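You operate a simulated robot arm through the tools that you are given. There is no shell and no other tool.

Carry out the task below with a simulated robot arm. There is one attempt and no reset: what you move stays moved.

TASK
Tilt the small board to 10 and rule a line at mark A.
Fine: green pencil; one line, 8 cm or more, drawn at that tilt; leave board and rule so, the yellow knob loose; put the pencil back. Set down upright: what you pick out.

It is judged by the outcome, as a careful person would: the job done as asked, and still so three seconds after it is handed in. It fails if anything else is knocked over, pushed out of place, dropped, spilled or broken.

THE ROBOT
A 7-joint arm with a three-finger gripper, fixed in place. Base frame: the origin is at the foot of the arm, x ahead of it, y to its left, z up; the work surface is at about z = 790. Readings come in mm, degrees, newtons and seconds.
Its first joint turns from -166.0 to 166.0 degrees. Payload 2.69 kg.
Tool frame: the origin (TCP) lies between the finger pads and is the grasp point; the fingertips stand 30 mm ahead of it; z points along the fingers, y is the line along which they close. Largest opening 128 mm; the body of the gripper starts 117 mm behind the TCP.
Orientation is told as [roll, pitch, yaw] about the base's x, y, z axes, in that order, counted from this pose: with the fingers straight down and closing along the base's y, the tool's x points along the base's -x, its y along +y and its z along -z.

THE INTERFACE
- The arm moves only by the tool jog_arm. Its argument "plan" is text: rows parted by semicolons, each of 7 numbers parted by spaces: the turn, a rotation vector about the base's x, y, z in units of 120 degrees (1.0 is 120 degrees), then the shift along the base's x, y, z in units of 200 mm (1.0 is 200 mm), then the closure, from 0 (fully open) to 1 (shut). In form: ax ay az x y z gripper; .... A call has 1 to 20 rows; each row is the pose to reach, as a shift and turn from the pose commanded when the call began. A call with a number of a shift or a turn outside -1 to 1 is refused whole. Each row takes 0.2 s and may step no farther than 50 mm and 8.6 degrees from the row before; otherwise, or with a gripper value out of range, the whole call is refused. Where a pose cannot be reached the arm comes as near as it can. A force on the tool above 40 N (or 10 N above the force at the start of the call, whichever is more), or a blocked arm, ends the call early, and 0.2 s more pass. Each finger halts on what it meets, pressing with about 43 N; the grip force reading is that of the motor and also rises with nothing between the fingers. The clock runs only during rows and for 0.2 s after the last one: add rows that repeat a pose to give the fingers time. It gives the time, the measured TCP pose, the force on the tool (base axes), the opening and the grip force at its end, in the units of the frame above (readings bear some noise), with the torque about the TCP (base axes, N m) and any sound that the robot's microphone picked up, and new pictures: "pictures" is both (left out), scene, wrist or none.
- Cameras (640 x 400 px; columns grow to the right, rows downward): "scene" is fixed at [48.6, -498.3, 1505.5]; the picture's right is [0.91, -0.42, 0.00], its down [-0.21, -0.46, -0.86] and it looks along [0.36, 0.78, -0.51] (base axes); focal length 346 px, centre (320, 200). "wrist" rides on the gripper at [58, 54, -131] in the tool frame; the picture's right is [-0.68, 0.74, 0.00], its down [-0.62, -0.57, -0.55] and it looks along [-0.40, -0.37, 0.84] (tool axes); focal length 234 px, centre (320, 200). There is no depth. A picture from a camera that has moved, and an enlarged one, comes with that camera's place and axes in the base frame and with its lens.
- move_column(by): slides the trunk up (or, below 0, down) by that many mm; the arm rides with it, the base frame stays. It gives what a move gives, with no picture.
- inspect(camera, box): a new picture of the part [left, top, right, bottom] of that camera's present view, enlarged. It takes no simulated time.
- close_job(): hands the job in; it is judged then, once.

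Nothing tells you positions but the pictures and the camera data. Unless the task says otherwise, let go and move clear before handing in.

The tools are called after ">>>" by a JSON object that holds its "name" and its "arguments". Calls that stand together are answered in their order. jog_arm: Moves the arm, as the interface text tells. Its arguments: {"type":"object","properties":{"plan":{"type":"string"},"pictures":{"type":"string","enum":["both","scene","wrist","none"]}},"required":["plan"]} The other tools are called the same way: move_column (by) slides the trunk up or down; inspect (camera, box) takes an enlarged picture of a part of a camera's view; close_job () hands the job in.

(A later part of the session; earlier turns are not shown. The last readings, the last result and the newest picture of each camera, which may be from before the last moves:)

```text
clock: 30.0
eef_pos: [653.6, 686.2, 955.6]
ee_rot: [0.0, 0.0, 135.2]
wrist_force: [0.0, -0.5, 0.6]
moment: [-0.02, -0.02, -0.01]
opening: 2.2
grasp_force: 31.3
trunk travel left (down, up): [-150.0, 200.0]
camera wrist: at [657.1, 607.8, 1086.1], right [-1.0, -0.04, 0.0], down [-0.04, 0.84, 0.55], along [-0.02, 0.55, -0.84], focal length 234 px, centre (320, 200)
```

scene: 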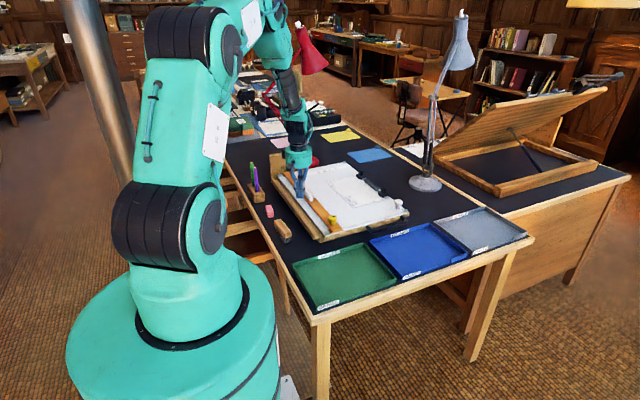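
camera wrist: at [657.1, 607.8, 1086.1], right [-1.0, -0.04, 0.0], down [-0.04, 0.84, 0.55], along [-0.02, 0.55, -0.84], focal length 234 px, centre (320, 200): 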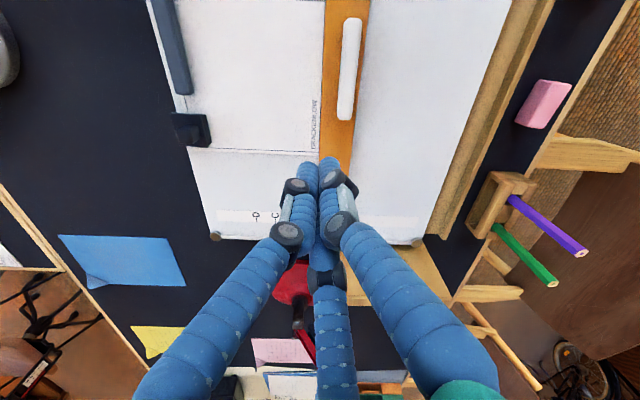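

>>> {"name": "jog_arm", "arguments": {"plan": "0 0 0 0 0 0.05 0.7; 0 0 0 0 0 0.05 0.4; 0 0 0 0 0 0.05 0.1; 0 0 0 0 0 0.05 0; 0 0 0 0 0 0.05 0", "pictures": "wrist"}}

>>> {"name": "inspect", "arguments": {"camera": "wrist", "box": [240, 170, 400, 270]}}

>>> {"name": "inspect", "arguments": {"camera": "wrist", "box": [280, 0, 400, 240]}}

```text
clock: 31.2
eef_pos: [653.1, 685.4, 965.2]
ee_rot: [0.0, 0.0, 135.0]
wrist_force: [0.9, 0.1, 1.0]
moment: [0.0, 0.04, -0.04]
opening: 127.7
grasp_force: 0.0
trunk travel left (down, up): [-150.0, 200.0]
camera wrist: at [657.0, 607.6, 1096.9], right [-1.0, -0.04, 0.0], down [-0.04, 0.84, 0.55], along [-0.02, 0.55, -0.84], focal length 234 px, centre (320, 200)
```

wrist: 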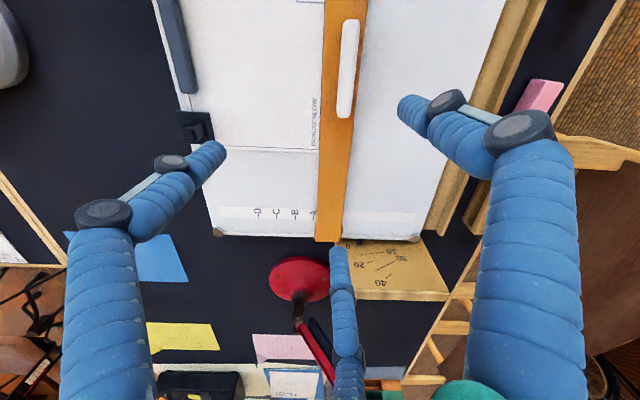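

```text
4.00 times, centred on (320, 220) of wrist
camera zoom: at [657.0, 607.6, 1096.9], right [-1.0, -0.04, 0.0], down [-0.04, 0.84, 0.55], along [-0.02, 0.55, -0.84], focal length 937 px, centre (320, 120)
```

zoom: 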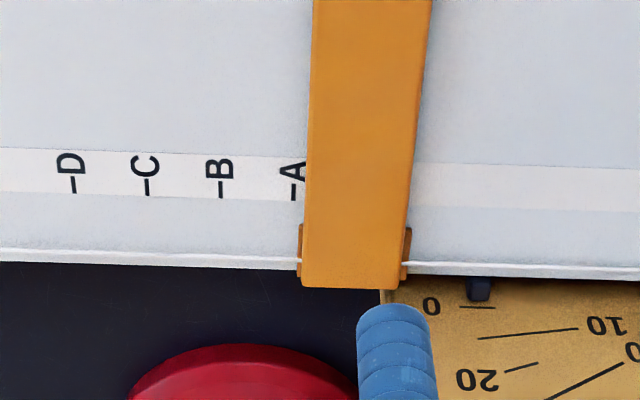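

```text
1.67 times, centred on (340, 120) of wrist
camera zoom: at [657.0, 607.6, 1096.9], right [-1.0, -0.04, 0.0], down [-0.04, 0.84, 0.55], along [-0.02, 0.55, -0.84], focal length 390 px, centre (287, 333)
```

zoom: 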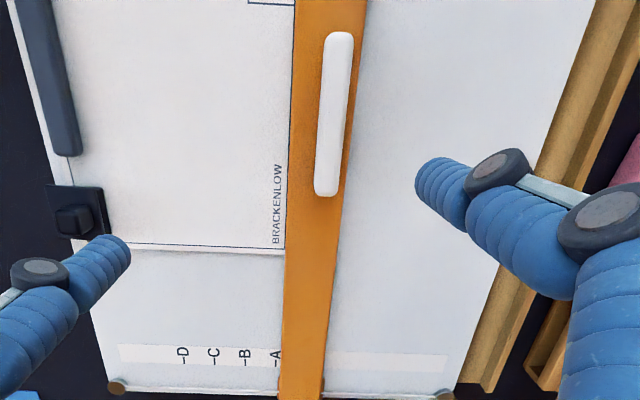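

Tick A is about 5 mm beyond the rule's edge, and I'll make that final adjustment after tilting. Next I'll go to the white knob at the board's free corner and look at it closely before lifting.

>>> {"name": "jog_arm", "arguments": {"plan": "0 0 -0.07 0.1 -0.2 0 0; 0 0 -0.14 0.2 -0.4 0 0.1; 0 0 -0.21 0.3 -0.6 0 0.2; 0 0 -0.28 0.4 -0.8 0 0.3; 0 0 -0.35 0.5 -1 0 0.4; 0 0 -0.375 0.5 -1 0 0.5; 0 0 -0.375 0.5 -1 0 0.5", "pictures": "none"}}

>>> {"name": "jog_arm", "arguments": {"plan": "0 0 0 0.1 -0.15 -0.05 0.5; 0 0 0 0.2 -0.3 -0.15 0.5; 0 0 0 0.25 -0.36 -0.25 0.5; 0 0 0 0.25 -0.36 -0.3 0.5; 0 0 0 0.25 -0.36 -0.3 0.5", "pictures": "both"}}

>>> {"name": "inspect", "arguments": {"camera": "wrist", "box": [220, 70, 420, 230]}}

>>> {"name": "inspect", "arguments": {"camera": "scene", "box": [330, 140, 430, 240]}}

```text
clock: 32.8
eef_pos: [752.8, 484.2, 964.7]
ee_rot: [0.0, 0.0, 90.0]
wrist_force: [-0.5, -0.3, 0.8]
moment: [-0.01, -0.01, -0.03]
opening: 63.8
grasp_force: 0.1
trunk travel left (down, up): [-150.0, 200.0]
```

```text
clock: 34.0
eef_pos: [804.2, 411.3, 906.1]
ee_rot: [0.0, 0.0, 89.9]
wrist_force: [0.4, 0.4, -0.1]
moment: [-0.03, 0.01, -0.01]
opening: 64.0
grasp_force: 0.1
trunk travel left (down, up): [-150.0, 200.0]
camera wrist: at [750.5, 353.8, 1036.8], right [-0.74, 0.68, 0.0], down [0.57, 0.62, 0.55], along [0.37, 0.4, -0.84], focal length 234 px, centre (320, 200)
```

scene: 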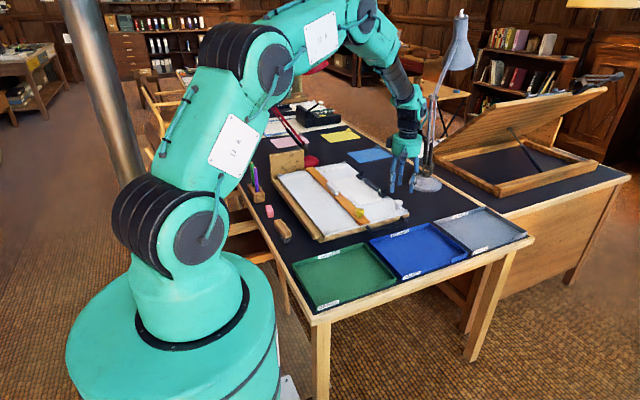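
wrist: 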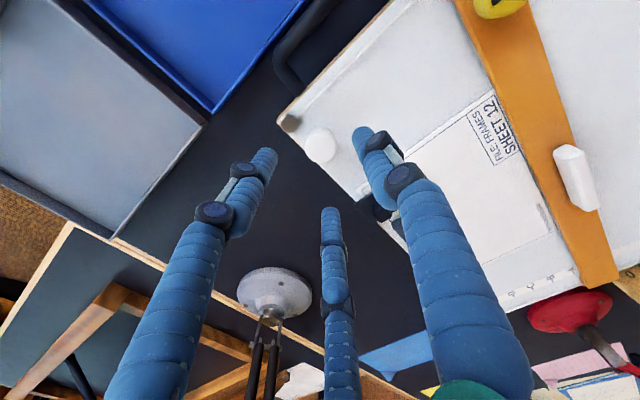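

```text
2.50 times, centred on (320, 150) of wrist
camera zoom: at [750.5, 353.8, 1036.8], right [-0.74, 0.68, 0.0], down [0.57, 0.62, 0.55], along [0.37, 0.4, -0.84], focal length 585 px, centre (320, 325)
```

zoom: 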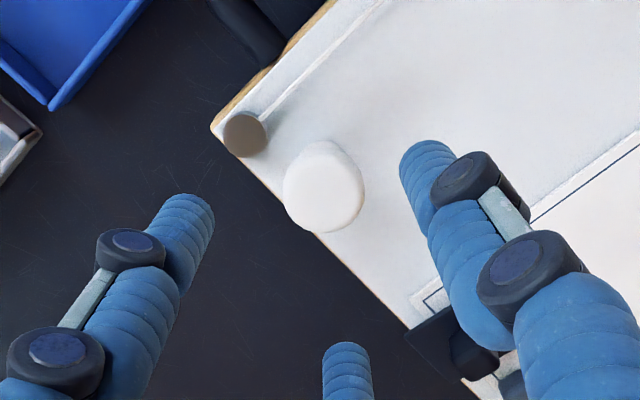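

```text
4.00 times, centred on (380, 190) of scene
camera zoom: at [48.6, -498.3, 1505.5], right [0.91, -0.42, 0.0], down [-0.21, -0.46, -0.86], along [0.36, 0.78, -0.51], focal length 1385 px, centre (80, 240)
```

zoom: 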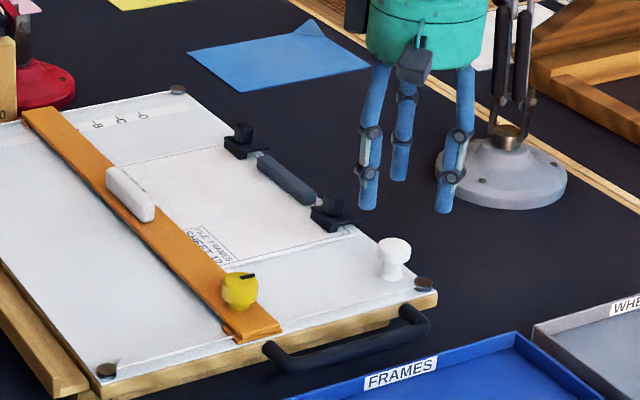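

The white knob is centred at about (801, 409.5) with its top at z≈823. I'll yaw to 30° so no finger lands on the corner disc, then go down around the knob.

>>> {"name": "jog_arm", "arguments": {"plan": "0 0 -0.07 -0.005 0 0 0.55; 0 0 -0.14 -0.01 0 0 0.55; 0 0 -0.21 -0.015 0 0 0.55; 0 0 -0.28 -0.015 0 0 0.55; 0 0 -0.35 -0.015 0 0 0.55; 0 0 -0.42 -0.015 0 0 0.55; 0 0 -0.49 -0.015 -0.008 0 0.55; 0 0 -0.5 -0.015 -0.008 -0.1 0.55; 0 0 -0.5 -0.015 -0.008 -0.25 0.55; 0 0 -0.5 -0.015 -0.008 -0.25 0.55", "pictures": "wrist"}}

>>> {"name": "inspect", "arguments": {"camera": "wrist", "box": [220, 70, 420, 230]}}

>>> {"name": "inspect", "arguments": {"camera": "scene", "box": [360, 170, 430, 240]}}

```text
clock: 36.2
eef_pos: [801.3, 414.0, 857.2]
ee_rot: [0.0, 0.0, 30.0]
wrist_force: [0.3, 0.1, 0.0]
moment: [-0.03, 0.06, 0.01]
opening: 57.5
grasp_force: 0.0
trunk travel left (down, up): [-150.0, 200.0]
camera wrist: at [723.5, 431.3, 988.2], right [0.22, 0.98, 0.0], down [0.82, -0.18, 0.55], along [0.54, -0.12, -0.84], focal length 234 px, centre (320, 200)
```

wrist: 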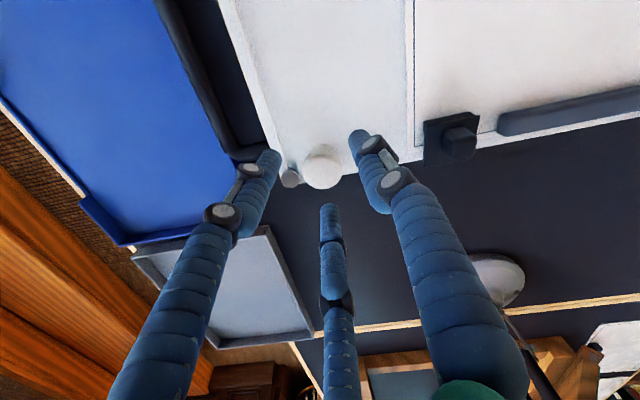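

```text
2.50 times, centred on (320, 150) of wrist
camera zoom: at [723.5, 431.3, 988.2], right [0.22, 0.98, 0.0], down [0.82, -0.18, 0.55], along [0.54, -0.12, -0.84], focal length 585 px, centre (320, 325)
```

zoom: 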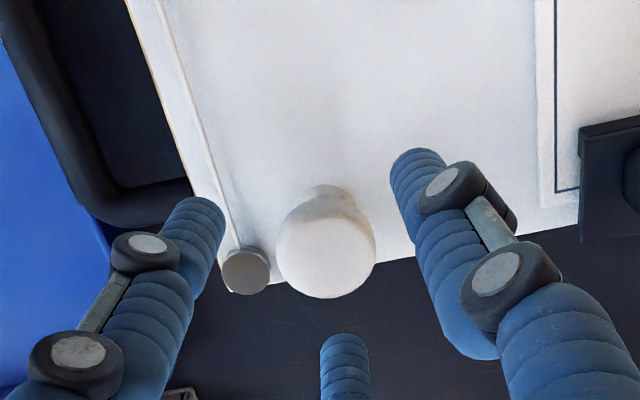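

```text
5.71 times, centred on (395, 205) of scene
camera zoom: at [48.6, -498.3, 1505.5], right [0.91, -0.42, 0.0], down [-0.21, -0.46, -0.86], along [0.36, 0.78, -0.51], focal length 1978 px, centre (-109, 171)
```

zoom: 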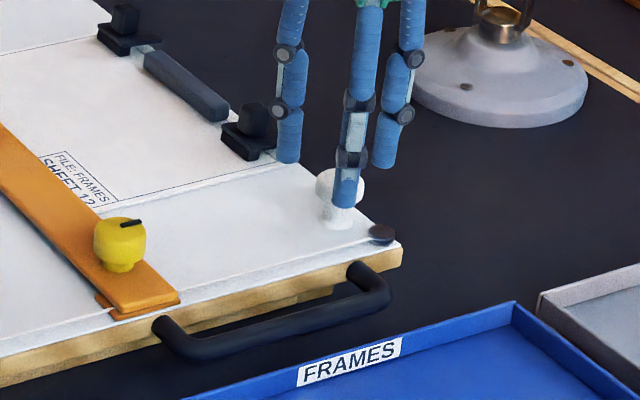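

>>> {"name": "jog_arm", "arguments": {"plan": "0 0 0 0.012 0.002 -0.05 0.55; 0 0 0 0.012 0.002 -0.1 0.55; 0 0 0 0.012 0.002 -0.14 0.55; 0 0 0 0.012 0.002 -0.14 0.55; 0 0 0 0.012 0.002 -0.14 0.65; 0 0 0 0.012 0.002 -0.14 0.7; 0 0 0 0.012 0.002 -0.14 0.75", "pictures": "wrist"}}

>>> {"name": "inspect", "arguments": {"camera": "wrist", "box": [220, 70, 420, 230]}}

>>> {"name": "inspect", "arguments": {"camera": "scene", "box": [360, 170, 430, 240]}}

```text
clock: 37.8
eef_pos: [802.8, 412.9, 828.3]
ee_rot: [0.1, 0.0, 30.0]
wrist_force: [1.1, -0.5, -0.3]
moment: [0.02, 0.0, 0.0]
opening: 32.8
grasp_force: 0.6
trunk travel left (down, up): [-150.0, 200.0]
camera wrist: at [726.6, 430.9, 959.2], right [0.22, 0.98, 0.0], down [0.82, -0.18, 0.55], along [0.54, -0.12, -0.84], focal length 234 px, centre (320, 200)
```

wrist: 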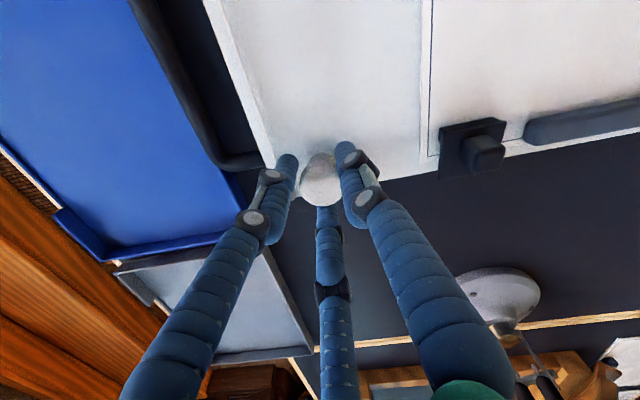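

```text
2.50 times, centred on (320, 150) of wrist
camera zoom: at [726.6, 430.9, 959.2], right [0.22, 0.98, 0.0], down [0.82, -0.18, 0.55], along [0.54, -0.12, -0.84], focal length 585 px, centre (320, 325)
```

zoom: 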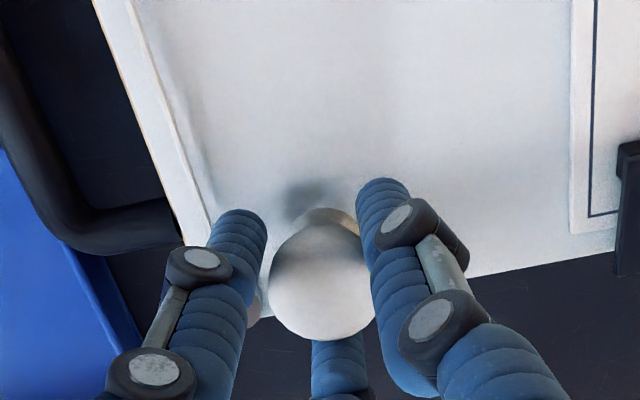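

```text
5.71 times, centred on (395, 205) of scene
camera zoom: at [48.6, -498.3, 1505.5], right [0.91, -0.42, 0.0], down [-0.21, -0.46, -0.86], along [0.36, 0.78, -0.51], focal length 1978 px, centre (-109, 171)
```

zoom: 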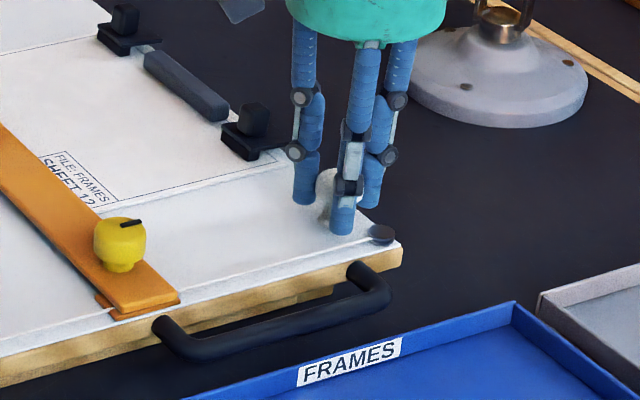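

>>> {"name": "jog_arm", "arguments": {"plan": "0 0 0 0 0 0 0.8; 0 0 0 0 0 0 0.9; 0 0 0 0 0 0 0.9", "pictures": "none"}}

```text
clock: 38.6
eef_pos: [805.1, 413.1, 828.9]
ee_rot: [0.0, -0.1, 30.1]
wrist_force: [9.1, 12.2, 0.5]
moment: [0.29, -0.18, 0.0]
opening: 30.6
grasp_force: 44.9
trunk travel left (down, up): [-150.0, 200.0]
```

>>> {"name": "jog_arm", "arguments": {"plan": "0 0 0 0.003 0.004 0 0.9; 0 -0.0035 0 0.003 0.004 0.0125 0.9; 0 -0.007 0 0.003 0.004 0.025 0.9; 0 -0.0105 0 0.003 0.004 0.0375 0.9; 0 -0.014 0 0.002 0.004 0.05 0.9; 0 -0.014 0 0.002 0.004 0.05 0.9", "pictures": "scene"}}

>>> {"name": "inspect", "arguments": {"camera": "scene", "box": [230, 140, 430, 260]}}

```text
clock: 40.0
eef_pos: [802.4, 414.7, 836.2]
ee_rot: [-0.9, -1.5, 30.0]
wrist_force: [12.6, -0.5, 0.1]
moment: [-0.07, -0.31, -0.03]
opening: 30.5
grasp_force: 45.5
trunk travel left (down, up): [-150.0, 200.0]
```

scene: 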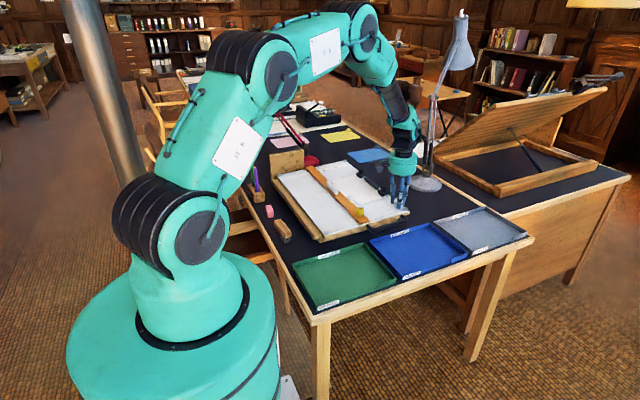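

```text
3.20 times, centred on (330, 200) of scene
camera zoom: at [48.6, -498.3, 1505.5], right [0.91, -0.42, 0.0], down [-0.21, -0.46, -0.86], along [0.36, 0.78, -0.51], focal length 1108 px, centre (288, 200)
```

zoom: 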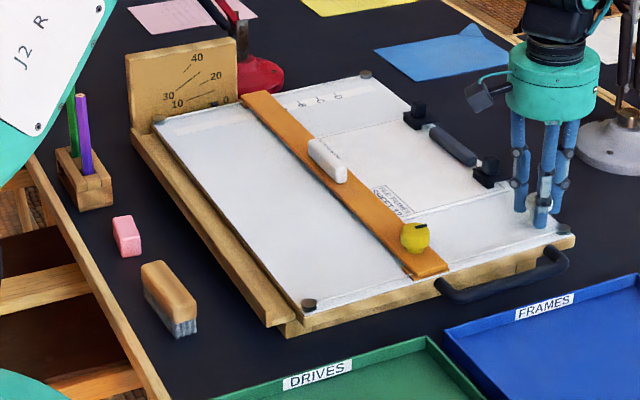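

>>> {"name": "inspect", "arguments": {"camera": "scene", "box": [360, 170, 430, 240]}}

>>> {"name": "inspect", "arguments": {"camera": "scene", "box": [265, 140, 325, 180]}}

```text
5.71 times, centred on (395, 205) of scene
camera zoom: at [48.6, -498.3, 1505.5], right [0.91, -0.42, 0.0], down [-0.21, -0.46, -0.86], along [0.36, 0.78, -0.51], focal length 1978 px, centre (-109, 171)
```

zoom: 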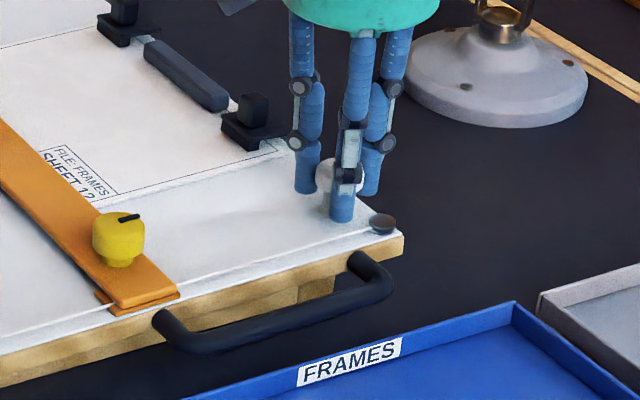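

```text
10.00 times, centred on (295, 160) of scene
camera zoom: at [48.6, -498.3, 1505.5], right [0.91, -0.42, 0.0], down [-0.21, -0.46, -0.86], along [0.36, 0.78, -0.51], focal length 3462 px, centre (570, 600)
```

zoom: 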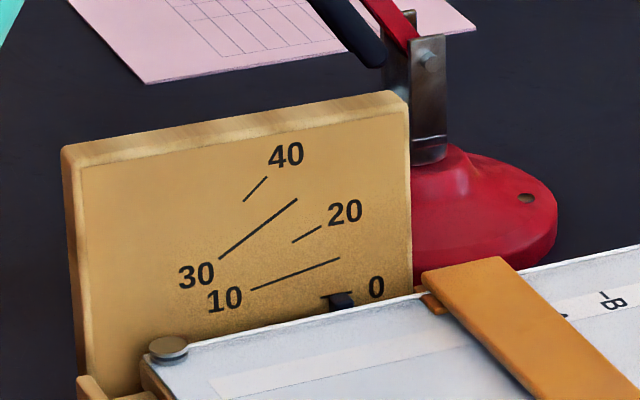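

The board lifts freely with the knob, and its corner is up about 9 mm. I'll carry on along the hinge arc to about 8° and check the pointer.

>>> {"name": "jog_arm", "arguments": {"plan": "0 -0.0096 0 -0.002 0 0.033 0.9; 0 -0.0192 0 -0.008 0 0.066 0.9; 0 -0.0275 0 -0.015 0 0.095 0.9; 0 -0.0358 0 -0.02 0 0.1235 0.9; 0 -0.044 0 -0.028 0 0.152 0.9; 0 -0.0525 0 -0.036 0 0.18 0.9; 0 -0.0525 0 -0.036 0 0.18 0.9", "pictures": "none"}}

>>> {"name": "inspect", "arguments": {"camera": "scene", "box": [265, 140, 325, 180]}}

>>> {"name": "inspect", "arguments": {"camera": "scene", "box": [280, 130, 430, 240]}}

```text
clock: 41.6
eef_pos: [793.2, 413.5, 873.5]
ee_rot: [-4.0, -6.8, 30.3]
wrist_force: [-27.2, 17.8, -3.6]
moment: [0.27, 0.75, 0.01]
opening: 30.5
grasp_force: 44.7
trunk travel left (down, up): [-150.0, 200.0]
```

```text
10.00 times, centred on (295, 160) of scene
camera zoom: at [48.6, -498.3, 1505.5], right [0.91, -0.42, 0.0], down [-0.21, -0.46, -0.86], along [0.36, 0.78, -0.51], focal length 3462 px, centre (570, 600)
```

zoom: 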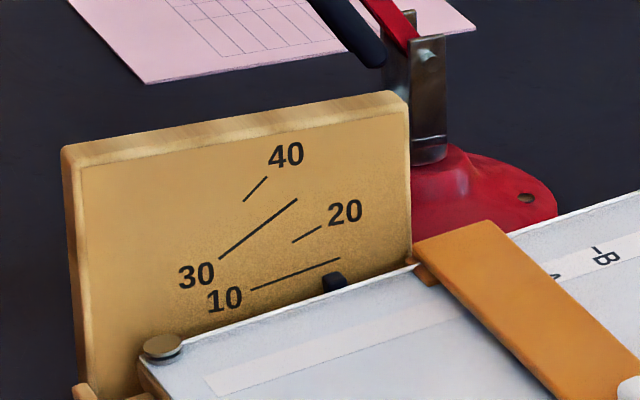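

```text
3.64 times, centred on (355, 185) of scene
camera zoom: at [48.6, -498.3, 1505.5], right [0.91, -0.42, 0.0], down [-0.21, -0.46, -0.86], along [0.36, 0.78, -0.51], focal length 1259 px, centre (193, 254)
```

zoom: 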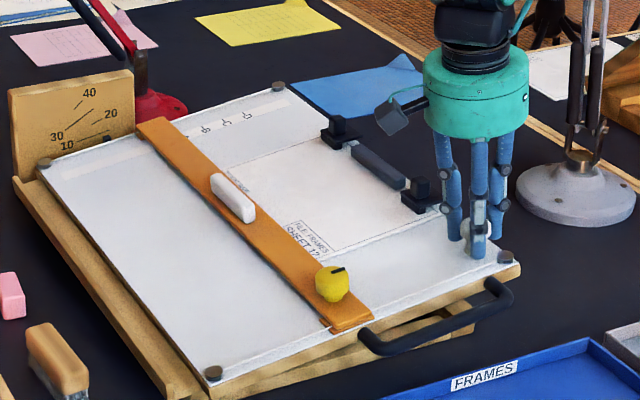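

>>> {"name": "inspect", "arguments": {"camera": "scene", "box": [285, 158, 309, 174]}}

>>> {"name": "inspect", "arguments": {"camera": "scene", "box": [360, 180, 440, 250]}}

```text
16.00 times, centred on (297, 166) of scene
camera zoom: at [48.6, -498.3, 1505.5], right [0.91, -0.42, 0.0], down [-0.21, -0.46, -0.86], along [0.36, 0.78, -0.51], focal length 5540 px, centre (688, 744)
```

zoom: 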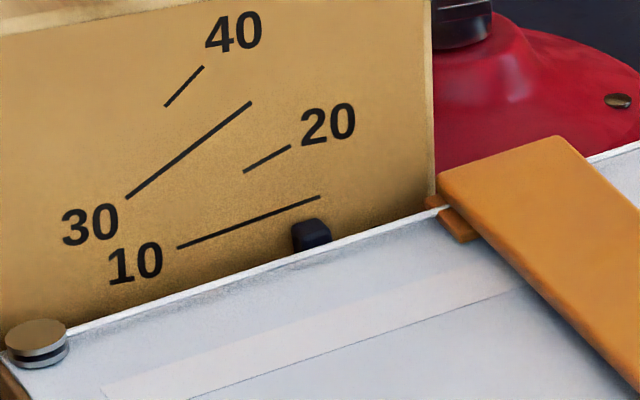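

```text
5.71 times, centred on (400, 215) of scene
camera zoom: at [48.6, -498.3, 1505.5], right [0.91, -0.42, 0.0], down [-0.21, -0.46, -0.86], along [0.36, 0.78, -0.51], focal length 1978 px, centre (-137, 114)
```

zoom: 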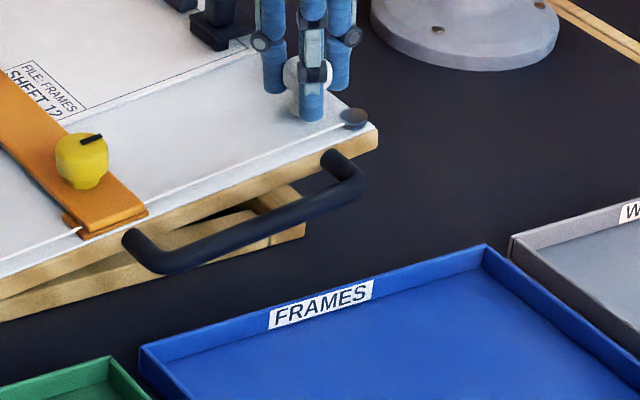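

>>> {"name": "jog_arm", "arguments": {"plan": "0 0 0 -0.006 0.004 0 0.9; 0 -0.004 0 -0.01 0.004 0.014 0.9; 0 -0.008 0 -0.014 0.004 0.028 0.9; 0 -0.012 0 -0.019 0.004 0.042 0.9; 0 -0.0167 0 -0.023 0.004 0.056 0.9; 0 -0.0167 0 -0.023 0.004 0.056 0.9", "pictures": "none"}}

>>> {"name": "inspect", "arguments": {"camera": "scene", "box": [285, 158, 309, 174]}}

>>> {"name": "inspect", "arguments": {"camera": "scene", "box": [360, 180, 440, 250]}}

```text
clock: 43.0
eef_pos: [790.8, 413.9, 883.3]
ee_rot: [-5.0, -8.5, 30.5]
wrist_force: [-29.1, 12.3, -7.2]
moment: [0.14, 0.65, -0.01]
opening: 30.2
grasp_force: 45.2
trunk travel left (down, up): [-150.0, 200.0]
```

```text
16.00 times, centred on (297, 166) of scene
camera zoom: at [48.6, -498.3, 1505.5], right [0.91, -0.42, 0.0], down [-0.21, -0.46, -0.86], along [0.36, 0.78, -0.51], focal length 5540 px, centre (688, 744)
```

zoom: 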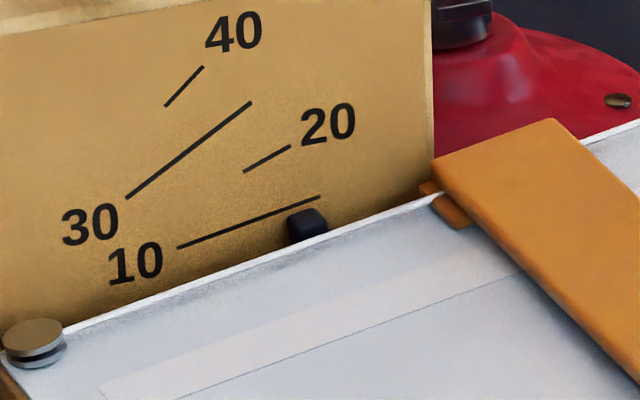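

```text
5.71 times, centred on (400, 215) of scene
camera zoom: at [48.6, -498.3, 1505.5], right [0.91, -0.42, 0.0], down [-0.21, -0.46, -0.86], along [0.36, 0.78, -0.51], focal length 1978 px, centre (-137, 114)
```

zoom: 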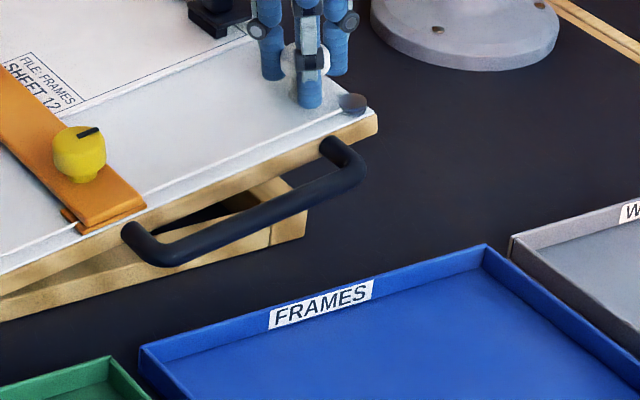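

>>> {"name": "jog_arm", "arguments": {"plan": "0 0 0 -0.009 0.004 0.002 0.9; 0 0 0 -0.009 0.004 0.004 0.9; 0 0 0 -0.009 0.004 0.004 0.9", "pictures": "none"}}

>>> {"name": "jog_arm", "arguments": {"plan": "0 0 0 0 0 -0.004 0.9; 0 0 0 0 0 -0.004 0.9", "pictures": "none"}}

```text
clock: 43.8
eef_pos: [789.2, 413.2, 886.2]
ee_rot: [-5.1, -8.6, 30.4]
wrist_force: [-12.8, -9.8, -7.7]
moment: [-0.36, -0.5, 0.02]
opening: 30.1
grasp_force: 44.9
trunk travel left (down, up): [-150.0, 200.0]
```

```text
clock: 44.4
eef_pos: [789.7, 414.3, 885.4]
ee_rot: [-4.9, -8.7, 30.3]
wrist_force: [-8.1, -17.6, -1.5]
moment: [-0.38, 0.47, -0.04]
opening: 30.2
grasp_force: 45.1
trunk travel left (down, up): [-150.0, 200.0]
```

>>> {"name": "jog_arm", "arguments": {"plan": "0 0 0 0 -0.004 -0.005 0.9; 0 0 0 0 -0.004 -0.005 0.9", "pictures": "none"}}

>>> {"name": "inspect", "arguments": {"camera": "scene", "box": [285, 158, 309, 174]}}

```text
clock: 45.0
eef_pos: [790.5, 413.2, 884.9]
ee_rot: [-5.0, -8.7, 30.4]
wrist_force: [-4.9, -7.4, 1.5]
moment: [0.07, 0.54, 0.07]
opening: 30.5
grasp_force: 45.2
trunk travel left (down, up): [-150.0, 200.0]
```

```text
16.00 times, centred on (297, 166) of scene
camera zoom: at [48.6, -498.3, 1505.5], right [0.91, -0.42, 0.0], down [-0.21, -0.46, -0.86], along [0.36, 0.78, -0.51], focal length 5540 px, centre (688, 744)
```

zoom: 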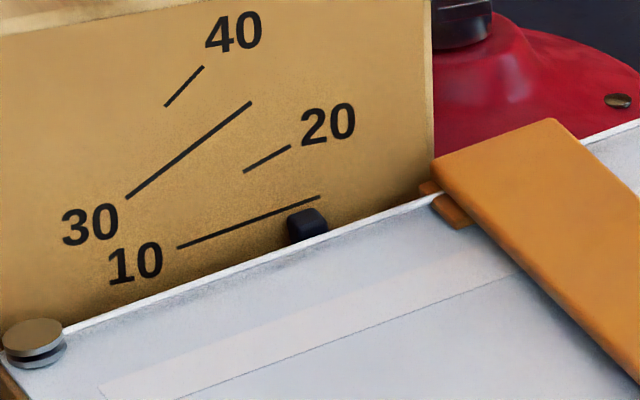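

The board appears friction-held, since the vertical load passes through zero without it moving. I'll release slowly and watch the pointer.

>>> {"name": "jog_arm", "arguments": {"plan": "0 0 0 0 0 0 0.78; 0 0 0 0 0 0 0.72; 0 0 0 0 0 0 0.66; 0 0 0 0 0 0 0.6; 0 0 0 0 0 0 0.6", "pictures": "scene"}}

>>> {"name": "inspect", "arguments": {"camera": "scene", "box": [285, 158, 309, 174]}}

>>> {"name": "inspect", "arguments": {"camera": "scene", "box": [360, 180, 440, 250]}}

```text
clock: 46.2
eef_pos: [790.2, 413.6, 883.8]
ee_rot: [-5.0, -8.6, 30.4]
wrist_force: [0.9, -0.2, 0.0]
moment: [0.02, 0.0, 0.0]
opening: 51.3
grasp_force: 0.1
trunk travel left (down, up): [-150.0, 200.0]
```

scene: 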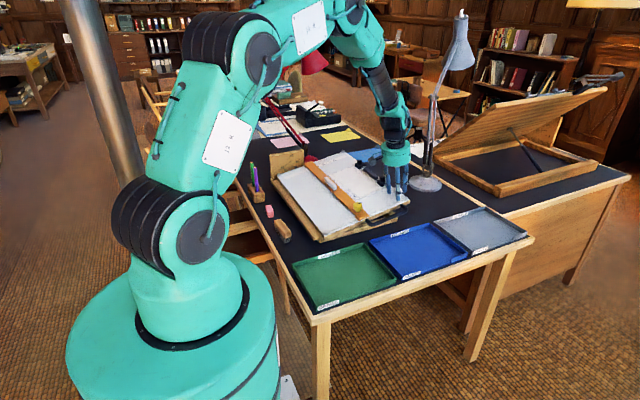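

```text
16.00 times, centred on (297, 166) of scene
camera zoom: at [48.6, -498.3, 1505.5], right [0.91, -0.42, 0.0], down [-0.21, -0.46, -0.86], along [0.36, 0.78, -0.51], focal length 5540 px, centre (688, 744)
```

zoom: 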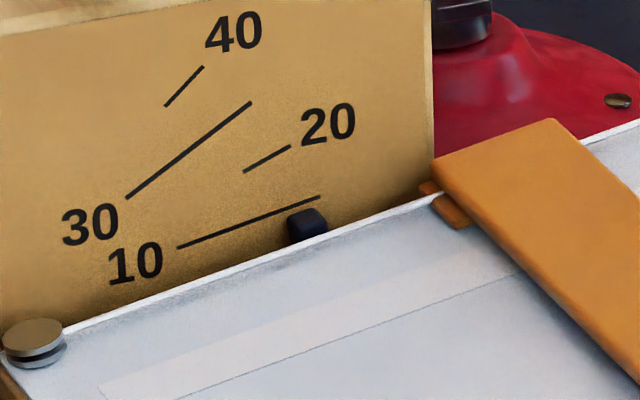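

```text
5.71 times, centred on (400, 215) of scene
camera zoom: at [48.6, -498.3, 1505.5], right [0.91, -0.42, 0.0], down [-0.21, -0.46, -0.86], along [0.36, 0.78, -0.51], focal length 1978 px, centre (-137, 114)
```

zoom: 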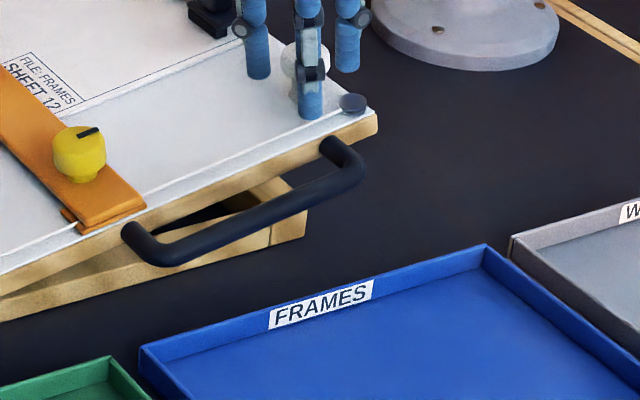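

The board holds by itself, and by my estimate it sits at about 9.8°. I'll withdraw from the knob and look at the rule against mark A again.

>>> {"name": "jog_arm", "arguments": {"plan": "0 0 0 -0.02 0 0.12 0.55; 0 0 0 -0.04 0 0.24 0.5; 0 0.02 0 -0.06 0.1 0.4 0.4; 0 0.04 0 -0.15 0.25 0.5 0.3; 0 0.06 0 -0.25 0.45 0.5 0.2; 0 0.083 0 -0.35 0.65 0.5 0.1; 0 0.083 0 -0.45 0.85 0.5 0; 0 0.083 0 -0.5 1 0.5 0; 0 0.083 0 -0.5 1 0.5 0", "pictures": "none"}}

>>> {"name": "jog_arm", "arguments": {"plan": "0 0 0.07 -0.03 0.07 0 0; 0 0 0.14 -0.06 0.14 0 0; 0 0 0.21 -0.09 0.21 0 0; 0 0 0.28 -0.12 0.28 0 0; 0 0 0.35 -0.15 0.35 0 0; 0 0 0.42 -0.18 0.35 0 0; 0 0 0.49 -0.18 0.35 0 0; 0 0 0.56 -0.18 0.35 0 0; 0 0 0.63 -0.18 0.35 0 0; 0 0 0.7 -0.18 0.35 0 0; 0 0 0.77 -0.18 0.35 0 0; 0 0 0.84 -0.18 0.35 0 0; 0 0 0.875 -0.18 0.35 0 0; 0 0 0.875 -0.18 0.35 0 0", "pictures": "wrist"}}

>>> {"name": "inspect", "arguments": {"camera": "wrist", "box": [240, 170, 400, 270]}}

```text
clock: 48.2
eef_pos: [688.6, 615.1, 982.6]
ee_rot: [0.0, 0.0, 30.0]
wrist_force: [-0.2, 0.5, -0.3]
moment: [-0.04, -0.05, -0.02]
opening: 128.0
grasp_force: 0.2
trunk travel left (down, up): [-150.0, 200.0]
```

```text
clock: 51.2
eef_pos: [652.3, 683.5, 984.7]
ee_rot: [0.0, 0.0, 135.1]
wrist_force: [-0.2, -0.1, 0.1]
moment: [-0.01, 0.01, -0.02]
opening: 127.7
grasp_force: 0.1
trunk travel left (down, up): [-150.0, 200.0]
camera wrist: at [656.6, 605.8, 1115.6], right [-1.0, -0.04, 0.0], down [-0.04, 0.84, 0.55], along [-0.02, 0.55, -0.84], focal length 234 px, centre (320, 200)
```

wrist: 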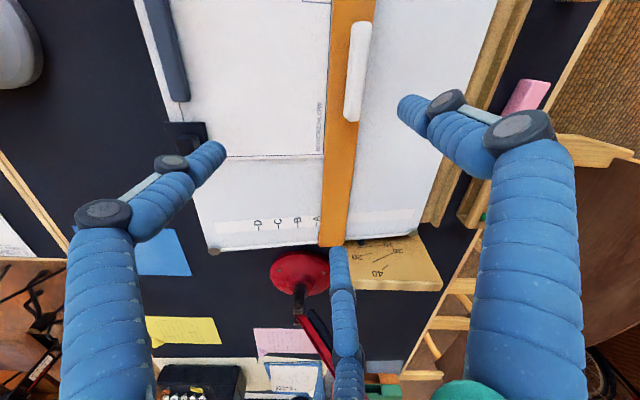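

```text
4.00 times, centred on (320, 220) of wrist
camera zoom: at [656.6, 605.8, 1115.6], right [-1.0, -0.04, 0.0], down [-0.04, 0.84, 0.55], along [-0.02, 0.55, -0.84], focal length 937 px, centre (320, 120)
```

zoom: 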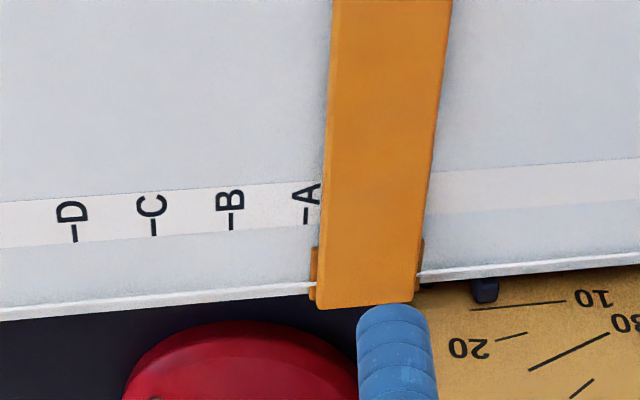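

The rule has stayed put, about 5–6 mm below tick A. I'll tilt the closed fingers 10° to match the board and nudge the rule up the slope.

>>> {"name": "jog_arm", "arguments": {"plan": "0 0 -0.07 -0.08 -0.06 0 0.2; 0 0 -0.14 -0.16 -0.12 0 0.4; 0 0 -0.21 -0.24 -0.18 0 0.6; 0 0 -0.28 -0.32 -0.24 -0.05 0.8; 0 0 -0.35 -0.385 -0.288 -0.15 1; 0 0 -0.375 -0.385 -0.288 -0.27 1; 0 0 -0.375 -0.385 -0.288 -0.27 1", "pictures": "none"}}

>>> {"name": "jog_arm", "arguments": {"plan": "0 -0.04 0 0 0 -0.05 1; 0 -0.0833 0 0 0 -0.15 1; 0 -0.0833 0 0 0 -0.25 1; 0 -0.0833 0 0 0 -0.3 1; 0 -0.0833 0 0 0 -0.3 1", "pictures": "wrist"}}

>>> {"name": "inspect", "arguments": {"camera": "scene", "box": [270, 140, 370, 230]}}

```text
clock: 52.8
eef_pos: [575.6, 629.1, 929.8]
ee_rot: [0.0, 0.0, 90.0]
wrist_force: [0.0, 0.3, -1.0]
moment: [-0.03, 0.01, 0.02]
opening: 2.1
grasp_force: 31.5
trunk travel left (down, up): [-150.0, 200.0]
```

```text
clock: 54.0
eef_pos: [577.1, 626.8, 870.4]
ee_rot: [-9.9, 0.0, 90.1]
wrist_force: [-0.3, 0.1, 0.3]
moment: [0.05, 0.02, -0.01]
opening: 2.0
grasp_force: 31.5
trunk travel left (down, up): [-150.0, 200.0]
camera wrist: at [501.9, 569.1, 990.2], right [-0.73, 0.68, -0.13], down [0.46, 0.62, 0.64], along [0.51, 0.4, -0.76], focal length 234 px, centre (320, 200)
```

wrist: 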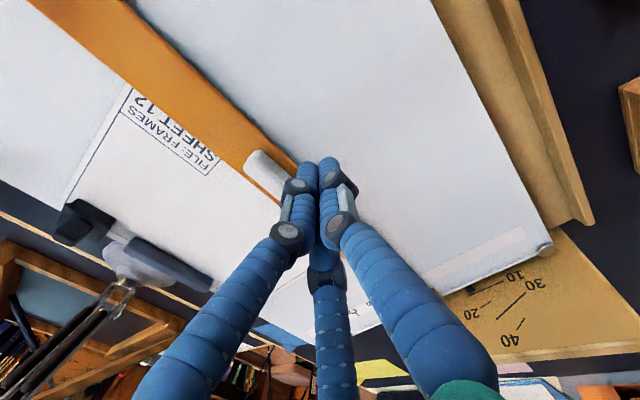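

```text
4.44 times, centred on (320, 185) of scene
camera zoom: at [48.6, -498.3, 1505.5], right [0.91, -0.42, 0.0], down [-0.21, -0.46, -0.86], along [0.36, 0.78, -0.51], focal length 1539 px, centre (320, 267)
```

zoom: 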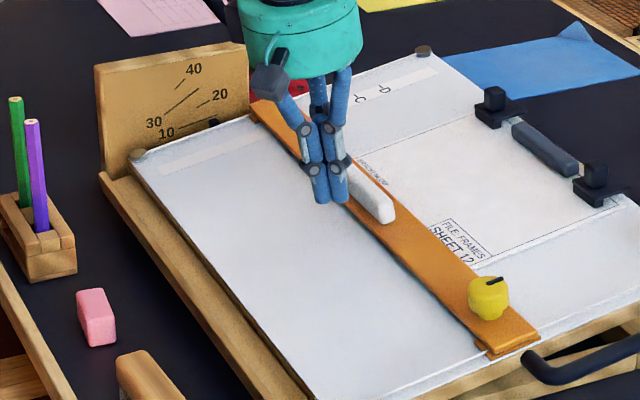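

>>> {"name": "jog_arm", "arguments": {"plan": "0 0 0 0.004 0 -0.035 1; 0 0 0 0.0085 0 -0.0705 1; 0 0 0 0.03 0 -0.067 1; 0 0 0 0.05 0 -0.0635 1; 0 0 0 0.07 0 -0.06 1; 0 0 0 0.085 0 -0.0575 1; 0 0 0 0.1 0 -0.055 1; 0 0 0 0.116 0 -0.052 1; 0 0 0 0.116 0 -0.052 1", "pictures": "none"}}

>>> {"name": "inspect", "arguments": {"camera": "scene", "box": [270, 140, 370, 230]}}

```text
clock: 56.0
eef_pos: [600.0, 625.7, 858.8]
ee_rot: [-9.9, 0.0, 90.0]
wrist_force: [-2.2, -0.3, -1.4]
moment: [0.02, 0.05, -0.03]
opening: 2.2
grasp_force: 31.0
trunk travel left (down, up): [-150.0, 200.0]
```

```text
4.44 times, centred on (320, 185) of scene
camera zoom: at [48.6, -498.3, 1505.5], right [0.91, -0.42, 0.0], down [-0.21, -0.46, -0.86], along [0.36, 0.78, -0.51], focal length 1539 px, centre (320, 267)
```

zoom: 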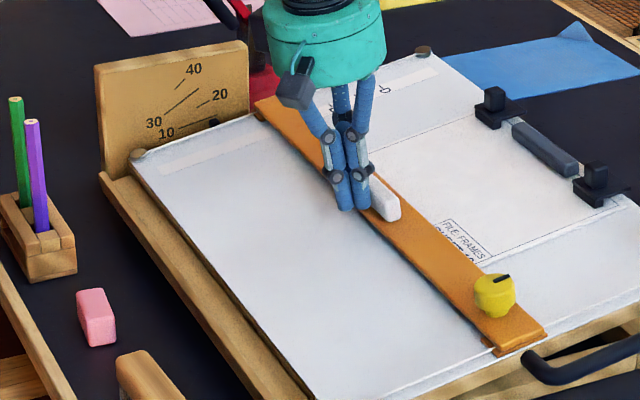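

>>> {"name": "jog_arm", "arguments": {"plan": "0 0 0 -0.05 0 -0.009 1; 0 0 0 -0.08 0 0.1 1; 0 0 0 -0.1 0 0.3 0.9; 0 0 0 -0.08 0.1 0.5 0.7; 0 0 0 0 0.2 0.65 0.5; -0.012 0 0.068 0.05 0.28 0.67 0.3; -0.024 0 0.135 0.095 0.3 0.67 0.1; -0.036 0 0.202 0.095 0.3 0.67 0; -0.0475 0 0.27 0.095 0.3 0.67 0; -0.059 0 0.335 0.095 0.3 0.67 0; -0.0651 0 0.3693 0.095 0.3 0.67 0; -0.0651 0 0.3693 0.095 0.3 0.67 0", "pictures": "wrist"}}

>>> {"name": "inspect", "arguments": {"camera": "wrist", "box": [280, 190, 360, 240]}}

>>> {"name": "inspect", "arguments": {"camera": "wrist", "box": [240, 0, 400, 240]}}

```text
clock: 58.6
eef_pos: [618.5, 687.1, 993.3]
ee_rot: [-7.1, 6.9, 134.6]
wrist_force: [-0.3, 0.6, -0.3]
moment: [0.03, -0.01, 0.02]
opening: 127.8
grasp_force: 0.1
trunk travel left (down, up): [-150.0, 200.0]
camera wrist: at [598.6, 608.3, 1123.6], right [-0.98, -0.04, -0.17], down [-0.13, 0.84, 0.53], along [0.12, 0.55, -0.83], focal length 234 px, centre (320, 200)
```

wrist: 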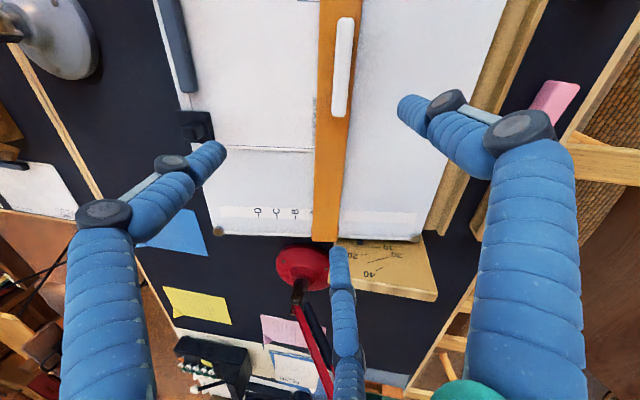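

```text
8.00 times, centred on (320, 215) of wrist
camera zoom: at [598.6, 608.3, 1123.6], right [-0.98, -0.04, -0.17], down [-0.13, 0.84, 0.53], along [0.12, 0.55, -0.83], focal length 1873 px, centre (320, 80)
```

zoom: 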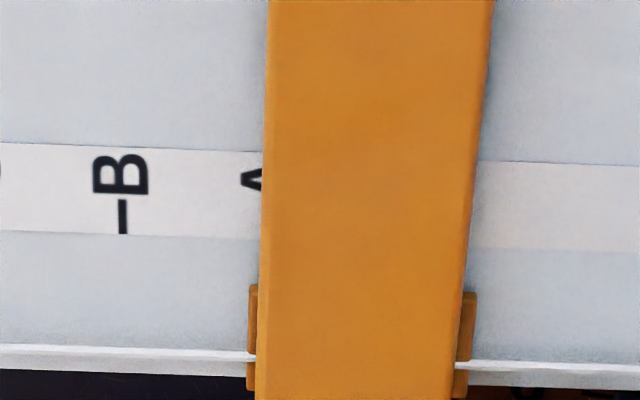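

```text
1.67 times, centred on (320, 120) of wrist
camera zoom: at [598.6, 608.3, 1123.6], right [-0.98, -0.04, -0.17], down [-0.13, 0.84, 0.53], along [0.12, 0.55, -0.83], focal length 390 px, centre (320, 333)
```

zoom: 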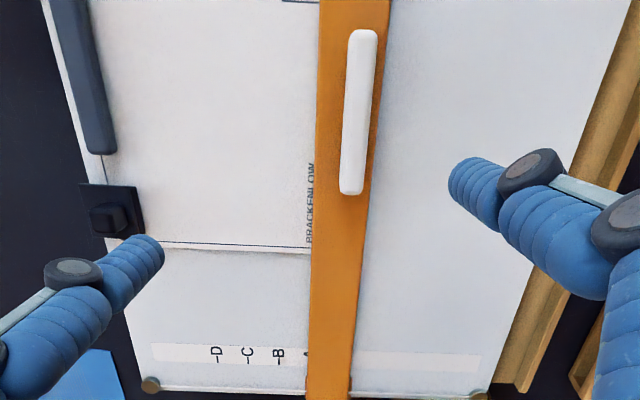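

The rule's edge has gone about 1 mm past tick A. I'll nudge it back roughly 2.5 mm from the uphill side of the grip, using an enlarged scene view of the rule's end to measure the shift.

>>> {"name": "inspect", "arguments": {"camera": "scene", "box": [340, 195, 400, 235]}}

>>> {"name": "jog_arm", "arguments": {"plan": "0.012 0 -0.068 0 -0.03 0 0.3; 0.024 0 -0.135 0 -0.06 0 0.5; 0.036 0 -0.202 0 -0.1 0 0.7; 0.0475 0 -0.27 0.05 -0.15 0 0.9; 0.059 0 -0.335 0.1 -0.2 0 1; 0.0651 0 -0.3693 0.16 -0.285 -0.1 1; 0.0651 0 -0.3693 0.19 -0.285 -0.3 1; 0.0651 0 -0.3693 0.19 -0.285 -0.5 1; 0.0651 0 -0.3693 0.19 -0.285 -0.5 1", "pictures": "wrist"}}

>>> {"name": "inspect", "arguments": {"camera": "scene", "box": [300, 160, 360, 220]}}

```text
10.00 times, centred on (370, 215) of scene
camera zoom: at [48.6, -498.3, 1505.5], right [0.91, -0.42, 0.0], down [-0.21, -0.46, -0.86], along [0.36, 0.78, -0.51], focal length 3462 px, centre (-180, 50)
```

zoom: 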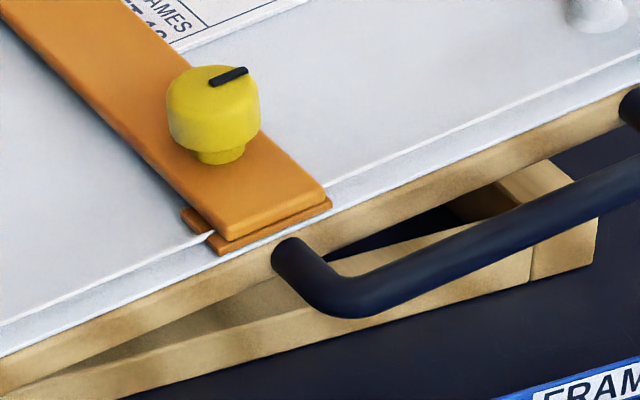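

```text
clock: 60.6
eef_pos: [657.3, 629.3, 892.6]
ee_rot: [-9.9, 0.0, 90.0]
wrist_force: [-0.1, -0.1, 0.7]
moment: [-0.07, 0.02, -0.04]
opening: 2.0
grasp_force: 32.0
trunk travel left (down, up): [-150.0, 200.0]
camera wrist: at [581.2, 572.7, 1012.7], right [-0.73, 0.68, -0.13], down [0.46, 0.62, 0.64], along [0.51, 0.4, -0.76], focal length 234 px, centre (320, 200)
```

wrist: 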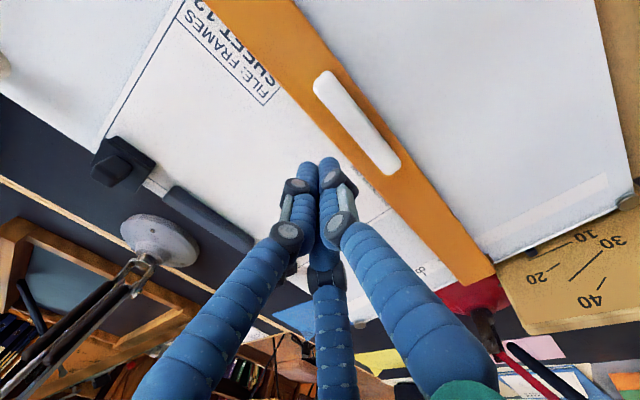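

```text
6.67 times, centred on (330, 190) of scene
camera zoom: at [48.6, -498.3, 1505.5], right [0.91, -0.42, 0.0], down [-0.21, -0.46, -0.86], along [0.36, 0.78, -0.51], focal length 2308 px, centre (253, 267)
```

zoom: 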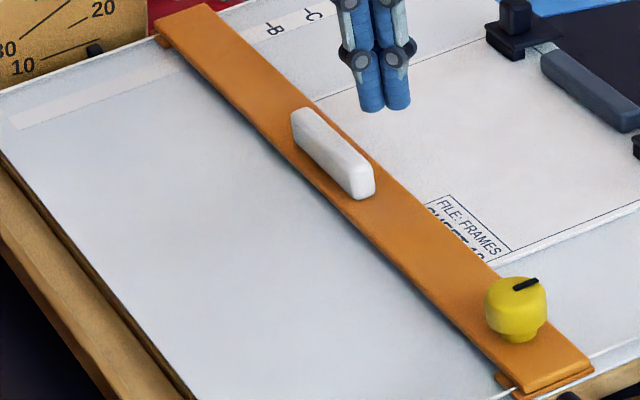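

>>> {"name": "jog_arm", "arguments": {"plan": "0 0 0 0.01 0 -0.058 1; 0 0 0 0.0205 0 -0.1155 1; 0 0 0 0 0 -0.119 1; 0 0 0 -0.015 0 -0.122 1; 0 0 0 -0.03 0 -0.1245 1; 0 0 0 -0.03 0 -0.1245 1", "pictures": "none"}}

>>> {"name": "inspect", "arguments": {"camera": "scene", "box": [340, 195, 400, 235]}}

>>> {"name": "inspect", "arguments": {"camera": "scene", "box": [300, 160, 360, 220]}}

```text
clock: 62.0
eef_pos: [650.7, 630.9, 869.5]
ee_rot: [-9.9, 0.0, 90.0]
wrist_force: [-0.8, -0.5, 0.3]
moment: [0.01, 0.03, 0.01]
opening: 2.1
grasp_force: 30.9
trunk travel left (down, up): [-150.0, 200.0]
```

```text
10.00 times, centred on (370, 215) of scene
camera zoom: at [48.6, -498.3, 1505.5], right [0.91, -0.42, 0.0], down [-0.21, -0.46, -0.86], along [0.36, 0.78, -0.51], focal length 3462 px, centre (-180, 50)
```

zoom: 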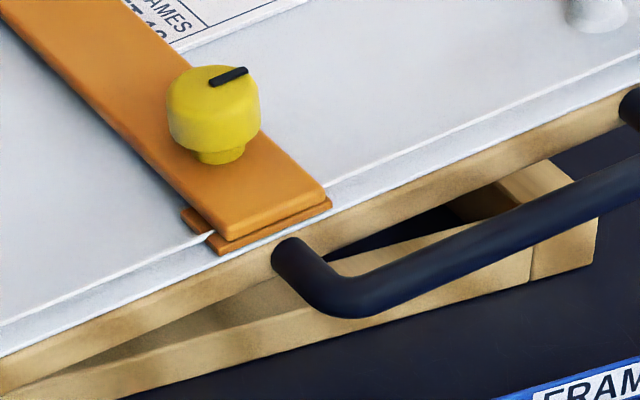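

```text
6.67 times, centred on (330, 190) of scene
camera zoom: at [48.6, -498.3, 1505.5], right [0.91, -0.42, 0.0], down [-0.21, -0.46, -0.86], along [0.36, 0.78, -0.51], focal length 2308 px, centre (253, 267)
```

zoom: 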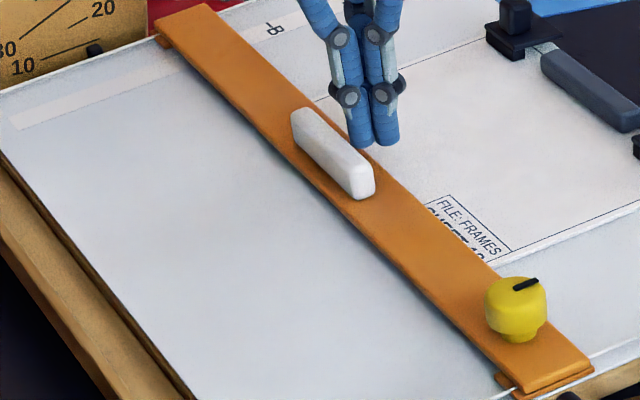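

>>> {"name": "jog_arm", "arguments": {"plan": "0 0 0 -0.0074 0 -0.0013 1; 0 0 0 -0.0148 0 -0.0026 1; 0 0 0 -0.0148 0 -0.0026 1", "pictures": "none"}}

>>> {"name": "inspect", "arguments": {"camera": "scene", "box": [340, 195, 400, 235]}}

>>> {"name": "inspect", "arguments": {"camera": "wrist", "box": [260, 60, 440, 200]}}

```text
clock: 62.8
eef_pos: [646.9, 629.5, 868.9]
ee_rot: [-9.9, 0.0, 90.1]
wrist_force: [0.4, -1.0, 0.2]
moment: [0.02, -0.03, 0.0]
opening: 2.2
grasp_force: 31.3
trunk travel left (down, up): [-150.0, 200.0]
```

```text
10.00 times, centred on (370, 215) of scene
camera zoom: at [48.6, -498.3, 1505.5], right [0.91, -0.42, 0.0], down [-0.21, -0.46, -0.86], along [0.36, 0.78, -0.51], focal length 3462 px, centre (-180, 50)
```

zoom: 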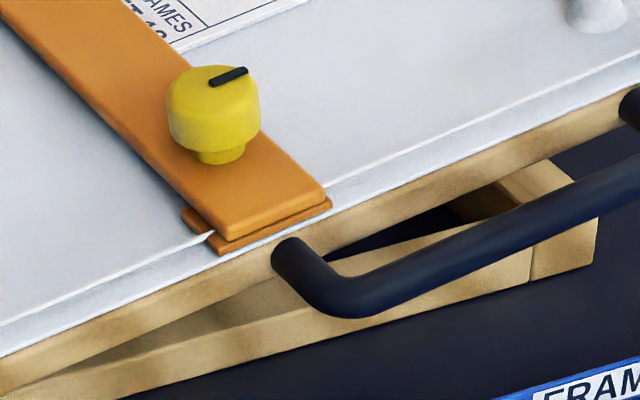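

```text
2.86 times, centred on (350, 130) of wrist
camera zoom: at [572.0, 572.6, 987.6], right [-0.73, 0.68, -0.13], down [0.46, 0.62, 0.64], along [0.51, 0.4, -0.76], focal length 669 px, centre (234, 400)
```

zoom: 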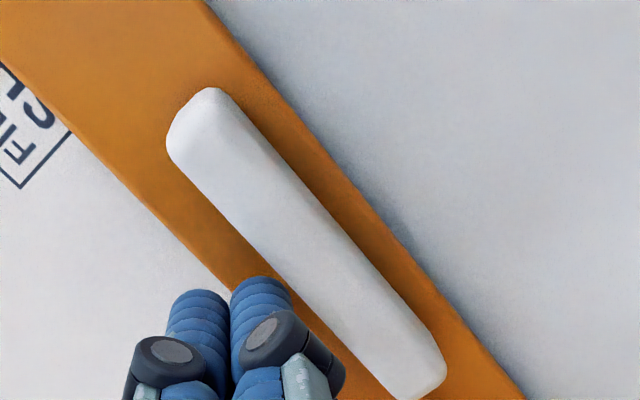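

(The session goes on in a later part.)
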